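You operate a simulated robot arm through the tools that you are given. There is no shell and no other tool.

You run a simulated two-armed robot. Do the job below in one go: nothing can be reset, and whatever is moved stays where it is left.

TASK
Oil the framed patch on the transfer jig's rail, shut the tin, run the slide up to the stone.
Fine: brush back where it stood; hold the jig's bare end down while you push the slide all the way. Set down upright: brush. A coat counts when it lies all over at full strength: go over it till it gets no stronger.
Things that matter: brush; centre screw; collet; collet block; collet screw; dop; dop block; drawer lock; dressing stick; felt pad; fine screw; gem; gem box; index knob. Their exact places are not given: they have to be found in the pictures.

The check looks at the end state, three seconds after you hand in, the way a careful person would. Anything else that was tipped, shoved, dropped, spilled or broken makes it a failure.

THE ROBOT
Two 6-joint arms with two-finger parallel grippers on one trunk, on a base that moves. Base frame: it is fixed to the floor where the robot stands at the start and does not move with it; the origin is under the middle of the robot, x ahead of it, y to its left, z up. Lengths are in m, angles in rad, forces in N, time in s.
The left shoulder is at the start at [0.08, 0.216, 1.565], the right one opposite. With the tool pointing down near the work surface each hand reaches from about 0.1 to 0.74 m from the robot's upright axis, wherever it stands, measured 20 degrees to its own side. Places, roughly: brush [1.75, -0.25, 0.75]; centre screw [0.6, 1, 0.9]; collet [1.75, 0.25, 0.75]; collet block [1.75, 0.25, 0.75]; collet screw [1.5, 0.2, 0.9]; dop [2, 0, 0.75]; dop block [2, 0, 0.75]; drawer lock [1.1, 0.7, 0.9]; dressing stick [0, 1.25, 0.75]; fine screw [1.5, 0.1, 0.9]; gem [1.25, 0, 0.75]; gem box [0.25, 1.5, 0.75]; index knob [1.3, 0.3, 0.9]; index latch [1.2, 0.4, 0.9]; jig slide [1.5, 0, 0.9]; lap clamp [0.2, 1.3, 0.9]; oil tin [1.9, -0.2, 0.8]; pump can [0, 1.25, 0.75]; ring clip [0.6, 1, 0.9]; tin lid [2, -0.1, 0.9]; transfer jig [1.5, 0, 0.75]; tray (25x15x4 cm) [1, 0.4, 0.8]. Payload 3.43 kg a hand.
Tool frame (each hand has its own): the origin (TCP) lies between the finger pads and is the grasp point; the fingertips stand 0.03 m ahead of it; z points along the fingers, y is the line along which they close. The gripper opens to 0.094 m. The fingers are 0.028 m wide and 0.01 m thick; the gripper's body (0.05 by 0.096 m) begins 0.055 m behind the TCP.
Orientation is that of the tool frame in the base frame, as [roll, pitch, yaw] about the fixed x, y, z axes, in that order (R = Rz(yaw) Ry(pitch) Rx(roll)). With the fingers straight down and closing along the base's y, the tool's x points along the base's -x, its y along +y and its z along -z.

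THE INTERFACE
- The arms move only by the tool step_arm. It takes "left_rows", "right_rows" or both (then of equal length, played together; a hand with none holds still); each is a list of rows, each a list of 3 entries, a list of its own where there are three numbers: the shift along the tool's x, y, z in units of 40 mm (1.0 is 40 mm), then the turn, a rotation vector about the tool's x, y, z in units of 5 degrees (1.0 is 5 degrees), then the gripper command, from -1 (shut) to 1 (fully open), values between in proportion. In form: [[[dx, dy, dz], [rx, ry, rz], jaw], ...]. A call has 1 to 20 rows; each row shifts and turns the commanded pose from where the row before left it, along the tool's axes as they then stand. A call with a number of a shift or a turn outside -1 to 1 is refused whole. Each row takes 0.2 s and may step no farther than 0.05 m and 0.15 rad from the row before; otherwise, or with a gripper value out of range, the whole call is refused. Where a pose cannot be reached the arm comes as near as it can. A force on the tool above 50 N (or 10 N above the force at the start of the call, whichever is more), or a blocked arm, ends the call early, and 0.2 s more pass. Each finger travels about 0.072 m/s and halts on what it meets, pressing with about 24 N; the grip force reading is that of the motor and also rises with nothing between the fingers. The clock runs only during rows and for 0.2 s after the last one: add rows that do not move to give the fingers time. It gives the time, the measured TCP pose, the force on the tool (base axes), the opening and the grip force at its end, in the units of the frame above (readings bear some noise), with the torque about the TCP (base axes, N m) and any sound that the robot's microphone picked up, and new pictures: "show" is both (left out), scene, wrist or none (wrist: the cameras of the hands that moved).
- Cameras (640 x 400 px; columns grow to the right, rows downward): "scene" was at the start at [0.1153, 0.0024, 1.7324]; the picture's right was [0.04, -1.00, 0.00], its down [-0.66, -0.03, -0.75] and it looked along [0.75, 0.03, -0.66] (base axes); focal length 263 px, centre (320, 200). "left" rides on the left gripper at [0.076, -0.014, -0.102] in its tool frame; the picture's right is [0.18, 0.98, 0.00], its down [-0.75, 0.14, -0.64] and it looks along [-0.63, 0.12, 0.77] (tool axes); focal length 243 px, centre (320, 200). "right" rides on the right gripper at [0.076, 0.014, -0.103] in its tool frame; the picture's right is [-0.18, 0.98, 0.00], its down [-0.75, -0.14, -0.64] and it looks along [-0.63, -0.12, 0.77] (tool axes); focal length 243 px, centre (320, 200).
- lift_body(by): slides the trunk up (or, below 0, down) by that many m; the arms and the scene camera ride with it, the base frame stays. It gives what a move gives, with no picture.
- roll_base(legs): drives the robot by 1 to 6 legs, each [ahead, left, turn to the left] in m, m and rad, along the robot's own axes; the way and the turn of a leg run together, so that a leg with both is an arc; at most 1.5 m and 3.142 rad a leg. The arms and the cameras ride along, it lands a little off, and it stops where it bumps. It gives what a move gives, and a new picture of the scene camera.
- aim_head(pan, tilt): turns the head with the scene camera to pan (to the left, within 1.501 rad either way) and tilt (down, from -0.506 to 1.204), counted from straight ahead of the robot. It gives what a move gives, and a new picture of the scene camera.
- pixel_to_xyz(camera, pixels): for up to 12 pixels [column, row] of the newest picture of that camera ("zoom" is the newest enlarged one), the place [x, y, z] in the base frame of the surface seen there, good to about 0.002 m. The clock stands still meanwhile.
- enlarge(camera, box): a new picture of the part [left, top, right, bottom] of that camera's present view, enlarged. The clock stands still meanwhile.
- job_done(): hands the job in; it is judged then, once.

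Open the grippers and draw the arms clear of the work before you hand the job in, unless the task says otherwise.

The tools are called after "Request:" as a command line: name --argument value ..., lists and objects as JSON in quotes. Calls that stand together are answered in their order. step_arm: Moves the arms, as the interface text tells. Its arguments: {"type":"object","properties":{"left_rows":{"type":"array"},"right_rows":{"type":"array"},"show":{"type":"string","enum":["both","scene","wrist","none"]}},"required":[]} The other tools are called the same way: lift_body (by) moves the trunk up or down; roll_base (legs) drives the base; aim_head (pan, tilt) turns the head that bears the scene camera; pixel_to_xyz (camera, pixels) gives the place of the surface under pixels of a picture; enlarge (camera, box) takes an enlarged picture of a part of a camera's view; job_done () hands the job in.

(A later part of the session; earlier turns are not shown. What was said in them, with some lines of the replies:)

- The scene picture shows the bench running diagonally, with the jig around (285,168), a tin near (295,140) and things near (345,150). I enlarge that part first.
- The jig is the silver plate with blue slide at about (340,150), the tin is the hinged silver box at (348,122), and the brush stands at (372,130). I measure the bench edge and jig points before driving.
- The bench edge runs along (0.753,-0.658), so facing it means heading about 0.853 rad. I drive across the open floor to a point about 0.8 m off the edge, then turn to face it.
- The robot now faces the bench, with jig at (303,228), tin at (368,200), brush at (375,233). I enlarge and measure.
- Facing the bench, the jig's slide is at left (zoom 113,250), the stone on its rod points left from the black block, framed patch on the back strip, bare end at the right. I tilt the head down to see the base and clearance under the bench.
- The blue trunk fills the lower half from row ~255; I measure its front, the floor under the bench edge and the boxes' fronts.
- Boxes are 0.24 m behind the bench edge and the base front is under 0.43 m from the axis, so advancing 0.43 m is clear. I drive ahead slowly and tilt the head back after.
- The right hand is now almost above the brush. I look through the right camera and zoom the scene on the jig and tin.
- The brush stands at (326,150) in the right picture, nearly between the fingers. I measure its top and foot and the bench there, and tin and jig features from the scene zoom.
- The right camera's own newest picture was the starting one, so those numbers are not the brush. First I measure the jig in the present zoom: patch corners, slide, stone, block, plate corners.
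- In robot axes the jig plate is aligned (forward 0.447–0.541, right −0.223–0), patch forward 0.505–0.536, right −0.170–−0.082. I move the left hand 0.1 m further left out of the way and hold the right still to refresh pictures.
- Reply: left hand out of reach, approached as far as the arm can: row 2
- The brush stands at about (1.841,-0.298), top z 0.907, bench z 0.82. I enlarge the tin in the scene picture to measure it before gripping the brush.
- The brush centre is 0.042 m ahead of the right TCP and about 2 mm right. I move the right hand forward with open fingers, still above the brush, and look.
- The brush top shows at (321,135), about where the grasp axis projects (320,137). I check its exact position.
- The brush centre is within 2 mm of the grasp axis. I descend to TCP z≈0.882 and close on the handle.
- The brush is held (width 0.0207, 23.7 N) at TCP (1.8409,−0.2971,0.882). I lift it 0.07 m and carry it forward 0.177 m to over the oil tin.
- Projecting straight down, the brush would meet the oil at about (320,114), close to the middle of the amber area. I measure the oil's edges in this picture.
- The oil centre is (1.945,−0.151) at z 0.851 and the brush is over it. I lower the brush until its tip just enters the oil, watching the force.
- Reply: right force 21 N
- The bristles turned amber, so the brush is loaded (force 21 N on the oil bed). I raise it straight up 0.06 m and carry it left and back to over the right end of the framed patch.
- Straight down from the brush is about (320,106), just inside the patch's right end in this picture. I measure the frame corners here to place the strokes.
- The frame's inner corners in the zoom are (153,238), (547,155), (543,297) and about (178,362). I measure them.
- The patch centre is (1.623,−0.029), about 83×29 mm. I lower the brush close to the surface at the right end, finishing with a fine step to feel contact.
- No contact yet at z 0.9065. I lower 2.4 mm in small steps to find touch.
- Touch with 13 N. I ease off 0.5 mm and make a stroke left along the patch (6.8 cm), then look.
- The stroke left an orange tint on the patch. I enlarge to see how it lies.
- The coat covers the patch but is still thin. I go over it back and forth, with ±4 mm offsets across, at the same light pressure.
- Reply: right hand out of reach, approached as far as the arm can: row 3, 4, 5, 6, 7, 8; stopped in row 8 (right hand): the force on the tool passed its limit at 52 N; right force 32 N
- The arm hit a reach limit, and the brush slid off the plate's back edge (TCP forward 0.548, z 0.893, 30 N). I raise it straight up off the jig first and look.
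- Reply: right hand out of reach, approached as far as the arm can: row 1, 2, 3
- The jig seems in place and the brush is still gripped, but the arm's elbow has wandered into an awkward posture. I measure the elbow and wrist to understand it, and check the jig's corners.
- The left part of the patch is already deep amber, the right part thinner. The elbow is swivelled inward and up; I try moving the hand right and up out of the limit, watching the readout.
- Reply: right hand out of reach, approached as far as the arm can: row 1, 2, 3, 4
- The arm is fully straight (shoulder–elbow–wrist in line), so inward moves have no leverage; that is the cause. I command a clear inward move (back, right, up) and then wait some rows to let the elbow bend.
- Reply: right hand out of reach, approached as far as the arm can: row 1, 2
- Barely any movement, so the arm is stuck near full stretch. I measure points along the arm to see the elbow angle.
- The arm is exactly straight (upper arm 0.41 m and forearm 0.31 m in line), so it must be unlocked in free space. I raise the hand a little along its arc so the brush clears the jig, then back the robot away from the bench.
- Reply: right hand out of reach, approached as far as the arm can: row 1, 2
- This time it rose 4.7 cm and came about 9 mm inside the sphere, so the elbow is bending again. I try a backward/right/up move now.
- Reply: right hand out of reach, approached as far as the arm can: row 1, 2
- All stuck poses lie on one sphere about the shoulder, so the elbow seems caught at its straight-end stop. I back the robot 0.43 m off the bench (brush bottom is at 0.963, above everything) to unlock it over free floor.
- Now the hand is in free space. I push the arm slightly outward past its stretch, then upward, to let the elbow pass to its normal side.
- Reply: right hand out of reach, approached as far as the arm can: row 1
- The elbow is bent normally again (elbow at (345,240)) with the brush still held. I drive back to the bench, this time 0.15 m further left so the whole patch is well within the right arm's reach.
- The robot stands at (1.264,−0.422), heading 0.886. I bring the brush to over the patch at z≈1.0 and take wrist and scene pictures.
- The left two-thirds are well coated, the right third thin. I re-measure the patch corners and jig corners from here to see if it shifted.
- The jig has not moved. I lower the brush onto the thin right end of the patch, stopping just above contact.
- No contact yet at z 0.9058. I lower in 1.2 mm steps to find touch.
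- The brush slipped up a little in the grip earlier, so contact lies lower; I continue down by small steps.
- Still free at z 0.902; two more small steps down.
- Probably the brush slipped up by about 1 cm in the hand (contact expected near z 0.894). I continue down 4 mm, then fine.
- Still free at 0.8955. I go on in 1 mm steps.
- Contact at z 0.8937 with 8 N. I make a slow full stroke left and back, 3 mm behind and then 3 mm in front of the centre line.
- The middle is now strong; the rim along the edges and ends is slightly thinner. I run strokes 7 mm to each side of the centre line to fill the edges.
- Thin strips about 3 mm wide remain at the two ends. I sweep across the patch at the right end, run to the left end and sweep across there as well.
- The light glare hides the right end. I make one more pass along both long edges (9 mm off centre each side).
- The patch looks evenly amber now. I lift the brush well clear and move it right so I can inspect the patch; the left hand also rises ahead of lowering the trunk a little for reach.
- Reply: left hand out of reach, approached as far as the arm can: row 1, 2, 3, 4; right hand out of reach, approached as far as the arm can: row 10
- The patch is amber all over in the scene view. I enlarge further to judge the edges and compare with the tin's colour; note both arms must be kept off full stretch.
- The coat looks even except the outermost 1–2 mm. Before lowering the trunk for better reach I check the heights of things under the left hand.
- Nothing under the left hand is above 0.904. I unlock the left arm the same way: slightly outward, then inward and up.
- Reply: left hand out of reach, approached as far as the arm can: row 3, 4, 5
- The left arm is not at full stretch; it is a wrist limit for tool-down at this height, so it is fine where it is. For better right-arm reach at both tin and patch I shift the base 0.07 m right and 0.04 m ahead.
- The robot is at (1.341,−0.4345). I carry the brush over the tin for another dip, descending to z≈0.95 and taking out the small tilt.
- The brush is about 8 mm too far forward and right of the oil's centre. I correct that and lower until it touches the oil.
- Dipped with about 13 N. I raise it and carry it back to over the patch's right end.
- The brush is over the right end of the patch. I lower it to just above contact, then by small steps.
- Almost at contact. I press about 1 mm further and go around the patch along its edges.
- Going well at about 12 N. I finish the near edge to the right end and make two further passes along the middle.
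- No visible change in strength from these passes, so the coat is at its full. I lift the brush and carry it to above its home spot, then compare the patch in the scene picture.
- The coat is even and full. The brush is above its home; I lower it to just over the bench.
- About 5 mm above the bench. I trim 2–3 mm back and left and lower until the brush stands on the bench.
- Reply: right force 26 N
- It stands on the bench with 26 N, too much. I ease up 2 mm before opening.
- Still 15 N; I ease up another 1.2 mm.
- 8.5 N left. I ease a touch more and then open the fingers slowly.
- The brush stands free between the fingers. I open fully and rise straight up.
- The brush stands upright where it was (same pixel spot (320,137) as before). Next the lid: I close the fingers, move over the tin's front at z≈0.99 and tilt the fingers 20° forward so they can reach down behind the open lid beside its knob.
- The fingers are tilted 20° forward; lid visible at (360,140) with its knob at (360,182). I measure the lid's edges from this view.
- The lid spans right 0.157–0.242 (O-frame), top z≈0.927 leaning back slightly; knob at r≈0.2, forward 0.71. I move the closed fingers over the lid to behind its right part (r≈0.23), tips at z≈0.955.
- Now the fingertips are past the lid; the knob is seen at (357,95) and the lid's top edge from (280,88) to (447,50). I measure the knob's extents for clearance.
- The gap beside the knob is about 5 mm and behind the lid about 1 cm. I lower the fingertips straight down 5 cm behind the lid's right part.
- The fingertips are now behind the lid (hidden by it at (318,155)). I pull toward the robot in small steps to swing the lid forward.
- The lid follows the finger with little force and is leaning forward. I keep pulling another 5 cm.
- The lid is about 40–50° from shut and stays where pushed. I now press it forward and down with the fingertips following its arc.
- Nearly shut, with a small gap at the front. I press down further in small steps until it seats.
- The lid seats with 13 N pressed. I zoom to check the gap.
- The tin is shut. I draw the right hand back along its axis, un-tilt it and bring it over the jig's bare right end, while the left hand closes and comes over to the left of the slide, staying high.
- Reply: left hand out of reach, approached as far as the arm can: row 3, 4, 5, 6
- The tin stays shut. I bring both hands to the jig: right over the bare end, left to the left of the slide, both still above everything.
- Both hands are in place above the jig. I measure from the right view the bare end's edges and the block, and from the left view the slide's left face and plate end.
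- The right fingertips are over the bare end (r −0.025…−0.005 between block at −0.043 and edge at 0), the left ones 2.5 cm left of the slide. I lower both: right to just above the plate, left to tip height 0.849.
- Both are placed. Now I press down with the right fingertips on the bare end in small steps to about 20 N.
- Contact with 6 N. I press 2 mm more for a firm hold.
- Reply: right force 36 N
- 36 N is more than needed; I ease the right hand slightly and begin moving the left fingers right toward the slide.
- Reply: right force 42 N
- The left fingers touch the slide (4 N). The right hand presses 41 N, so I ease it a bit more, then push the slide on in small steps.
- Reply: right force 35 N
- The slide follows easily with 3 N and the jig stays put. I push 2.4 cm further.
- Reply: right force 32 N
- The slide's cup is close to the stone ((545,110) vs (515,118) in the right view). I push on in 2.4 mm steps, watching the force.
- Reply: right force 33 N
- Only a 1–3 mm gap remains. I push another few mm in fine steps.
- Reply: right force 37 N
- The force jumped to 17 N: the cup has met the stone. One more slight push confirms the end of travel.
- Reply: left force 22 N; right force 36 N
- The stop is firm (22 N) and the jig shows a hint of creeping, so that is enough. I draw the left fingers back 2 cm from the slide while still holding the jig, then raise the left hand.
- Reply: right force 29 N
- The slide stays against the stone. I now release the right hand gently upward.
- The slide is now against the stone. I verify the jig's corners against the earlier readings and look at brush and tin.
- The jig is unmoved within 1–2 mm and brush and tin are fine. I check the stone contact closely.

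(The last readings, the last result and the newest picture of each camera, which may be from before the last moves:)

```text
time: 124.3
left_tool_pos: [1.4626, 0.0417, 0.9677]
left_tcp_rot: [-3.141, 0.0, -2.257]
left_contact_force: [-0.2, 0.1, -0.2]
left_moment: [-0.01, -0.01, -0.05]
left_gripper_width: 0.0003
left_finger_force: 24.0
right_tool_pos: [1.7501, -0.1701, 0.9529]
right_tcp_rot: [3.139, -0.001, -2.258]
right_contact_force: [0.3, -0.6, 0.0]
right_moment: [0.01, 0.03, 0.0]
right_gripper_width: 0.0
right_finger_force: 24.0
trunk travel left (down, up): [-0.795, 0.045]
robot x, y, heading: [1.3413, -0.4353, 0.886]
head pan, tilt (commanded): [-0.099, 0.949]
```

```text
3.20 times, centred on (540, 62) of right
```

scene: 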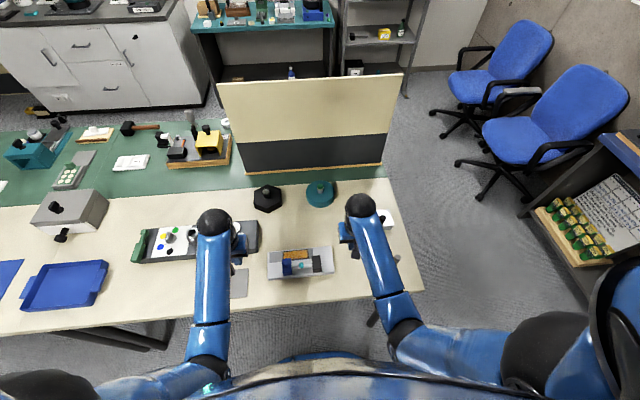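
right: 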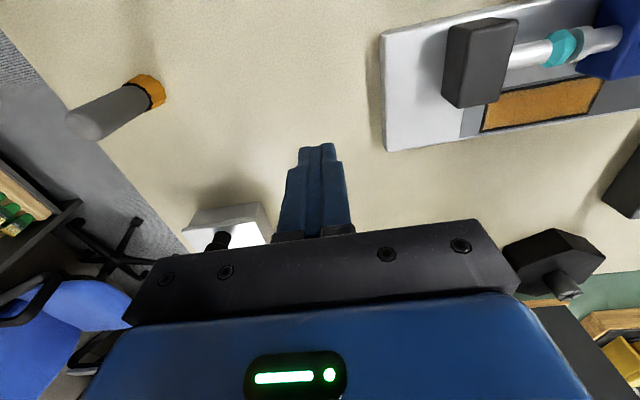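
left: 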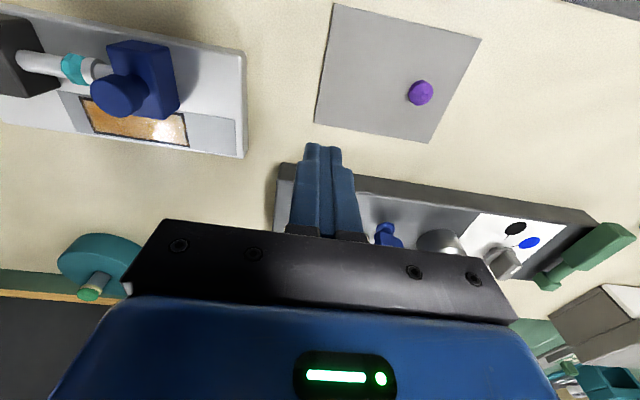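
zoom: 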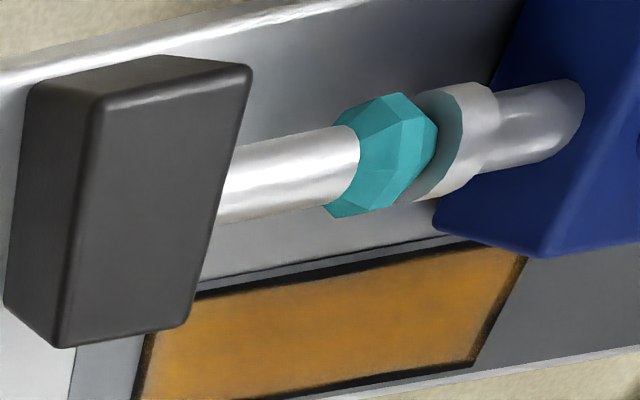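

The cup touches the stone. I look once more closely at the coat's ends, which had looked a shade thinner.

Request:
enlarge --camera "right" --box '[475, 70, 611, 140]'

Request:
enlarge --camera "left" --box '[70, 80, 200, 160]'

Request:
enlarge --camera "scene" --box '[284, 244, 320, 264]'

```text
4.71 times, centred on (543, 105) of right
```

zoom: 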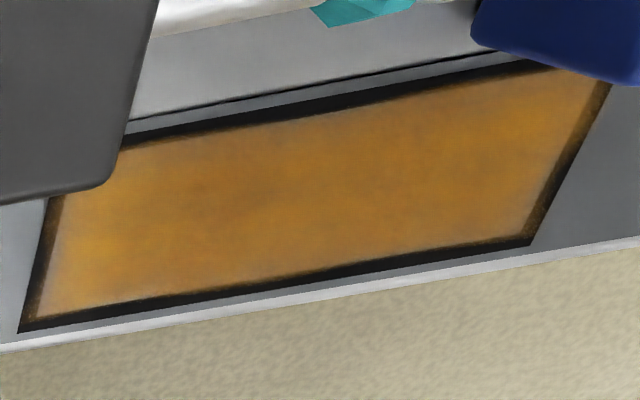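

```text
4.92 times, centred on (135, 120) of left
```

zoom: 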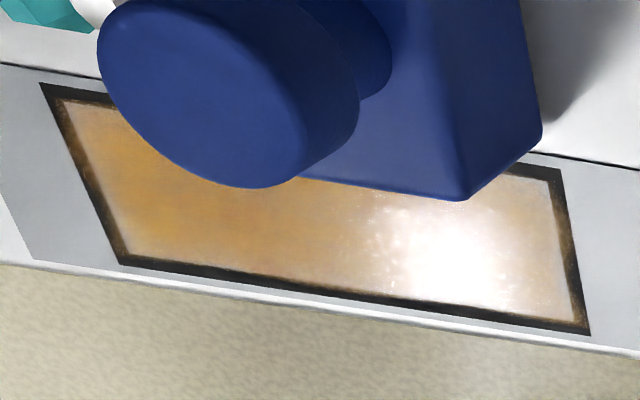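

```text
16.00 times, centred on (302, 254) of scene
```

zoom: 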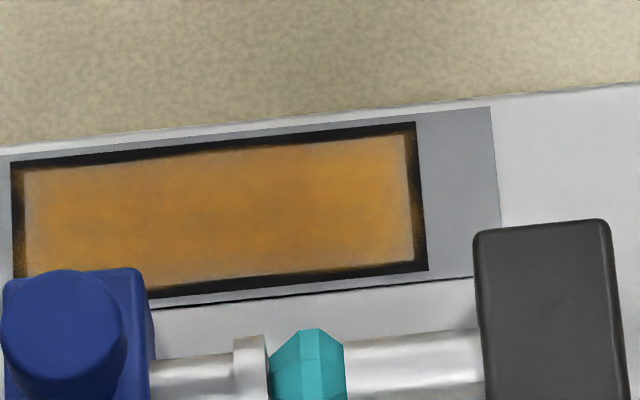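

The coat is uniform up to a soft fringe at the frame, so it counts as full. I check the brush's present position against its original (1.8385,−0.297), and the lid's height all round.

Request:
pixel_to_xyz --camera "right" --pixels '[[85, 118], [78, 125], [95, 128], [120, 108], [145, 90], [160, 95], [205, 215], [255, 207], [262, 230], [190, 228]]'

```text
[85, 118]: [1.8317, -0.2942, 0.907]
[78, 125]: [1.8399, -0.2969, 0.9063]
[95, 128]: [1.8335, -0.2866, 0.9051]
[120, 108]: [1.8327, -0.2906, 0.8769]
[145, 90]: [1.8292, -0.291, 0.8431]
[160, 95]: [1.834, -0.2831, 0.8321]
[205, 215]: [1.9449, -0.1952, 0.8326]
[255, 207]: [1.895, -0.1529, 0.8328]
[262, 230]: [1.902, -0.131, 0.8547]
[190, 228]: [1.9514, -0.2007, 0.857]
```

The brush stands within about 3 mm of its old place and the lid lies flat. I open both grippers and raise the hands a little.

Request:
step_arm --right_rows '[[[0, 0, -0.4], [0, 0, 0], -1], [[0, 0, -0.4], [0, 0, 0], 0], [[0, 0, 0], [0, 0, 0], 1], [[0, 0, 0], [0, 0, 0], 1], [[0, 0, 0], [0, 0, 0], 1]]' --left_rows '[[[0, 0, -0.4], [0, 0, 0], -1], [[0, 0, -0.4], [0, 0, 0], 0], [[0, 0, 0], [0, 0, 0], 1], [[0, 0, 0], [0, 0, 0], 1], [[0, 0, 0], [0, 0, 0], 1]]' --show "scene"

```text
time: 125.5
left_tool_pos: [1.4615, 0.0406, 1.0003]
left_tcp_rot: [-3.14, 0.002, -2.259]
left_contact_force: [0.1, 1.3, -0.2]
left_moment: [-0.03, -0.02, 0.0]
left_gripper_width: 0.094
left_finger_force: 0.2
right_tool_pos: [1.75, -0.169, 0.984]
right_tcp_rot: [3.141, 0.002, -2.259]
right_contact_force: [0.2, -0.3, 0.9]
right_moment: [0.01, 0.0, 0.0]
right_gripper_width: 0.0943
right_finger_force: 0.1
trunk travel left (down, up): [-0.795, 0.045]
robot x, y, heading: [1.3382, -0.4332, 0.878]
head pan, tilt (commanded): [-0.099, 0.949]
```

scene: 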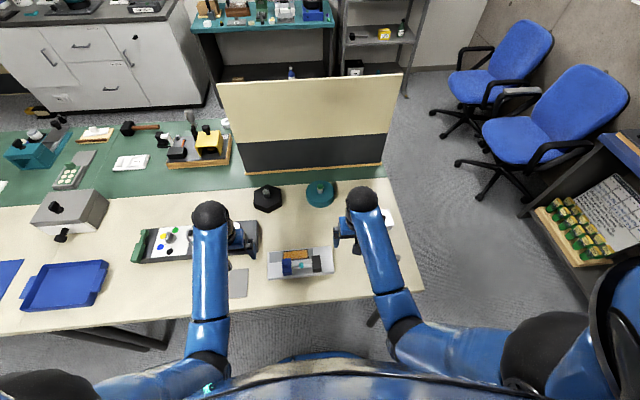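

Both grippers are open and high. I back the robot off the bench by 0.4 m so the arms are clear.

Request:
roll_base --legs '[[-0.42, 0.0, 0.0]]'

Request:
enlarge --camera "scene" --box '[220, 110, 400, 222]'

```text
time: 128.1
left_tool_pos: [1.1911, -0.2871, 0.9991]
left_tcp_rot: [-3.141, -0.003, -2.255]
left_contact_force: [-0.8, 0.2, 0.7]
left_moment: [0.0, 0.02, -0.01]
left_gripper_width: 0.0943
left_finger_force: 0.0
right_tool_pos: [1.4794, -0.4966, 0.9836]
right_tcp_rot: [3.141, 0.0, -2.258]
right_contact_force: [0.9, 0.2, 1.0]
right_moment: [0.01, 0.01, 0.02]
right_gripper_width: 0.0941
right_finger_force: 0.0
trunk travel left (down, up): [-0.795, 0.045]
robot x, y, heading: [1.072, -0.766, 0.881]
head pan, tilt (commanded): [-0.099, 0.949]
```

scene: 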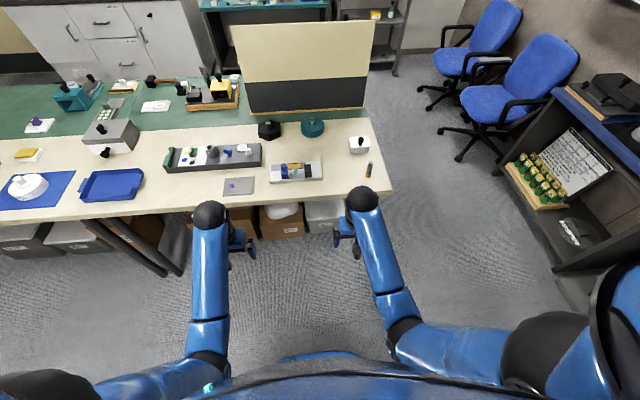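

```text
3.56 times, centred on (310, 166) of scene
```

zoom: 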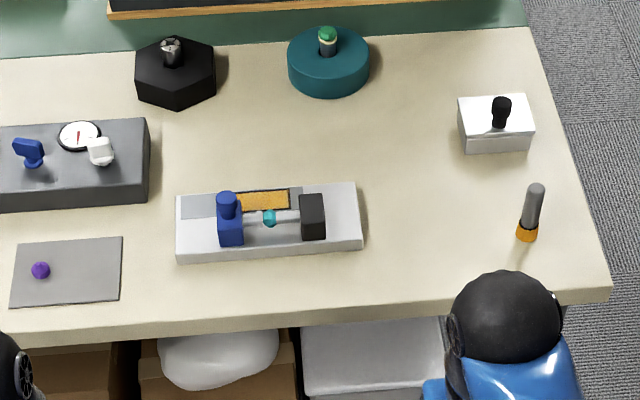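

The view from back here shows all of it done: the patch is coated, the tin is shut at zoom (495,125), the brush stands upright at zoom (530,212), and the slide is against the stone. Both arms are clear with open grippers, so I hand the job in.

Request:
job_done

```text
The job is handed in.
```

The job is handed in: the patch is oiled, the tin is shut, and the slide is up against the stone.

- **Coat:** I went over the framed patch in many passes with two dips of oil. The last passes made no visible difference. The colour is even except for a faint soft fringe at the frame, which I took as the coat's normal edge rather than a thin spot.
- **Brush:** It stands upright within about 3 mm of where it was.
- **Tin:** The lid is seated flat.
- **Slide:** I held the jig's bare end down with the right hand and pushed with the left until the force showed a firm stop. The cup touches the stone, and the jig stayed within 1–2 mm of its place.

During the first oiling the right arm hit its reach limit and the brush slid off the back edge of the plate, pressing there at about 50 N. The jig did not move and I saw no damage, but the back edge may carry a trace of oil. I then moved the robot and finished the coat from a better position.

At hand-in both grippers were open and the robot had backed about 0.4 m off the bench.
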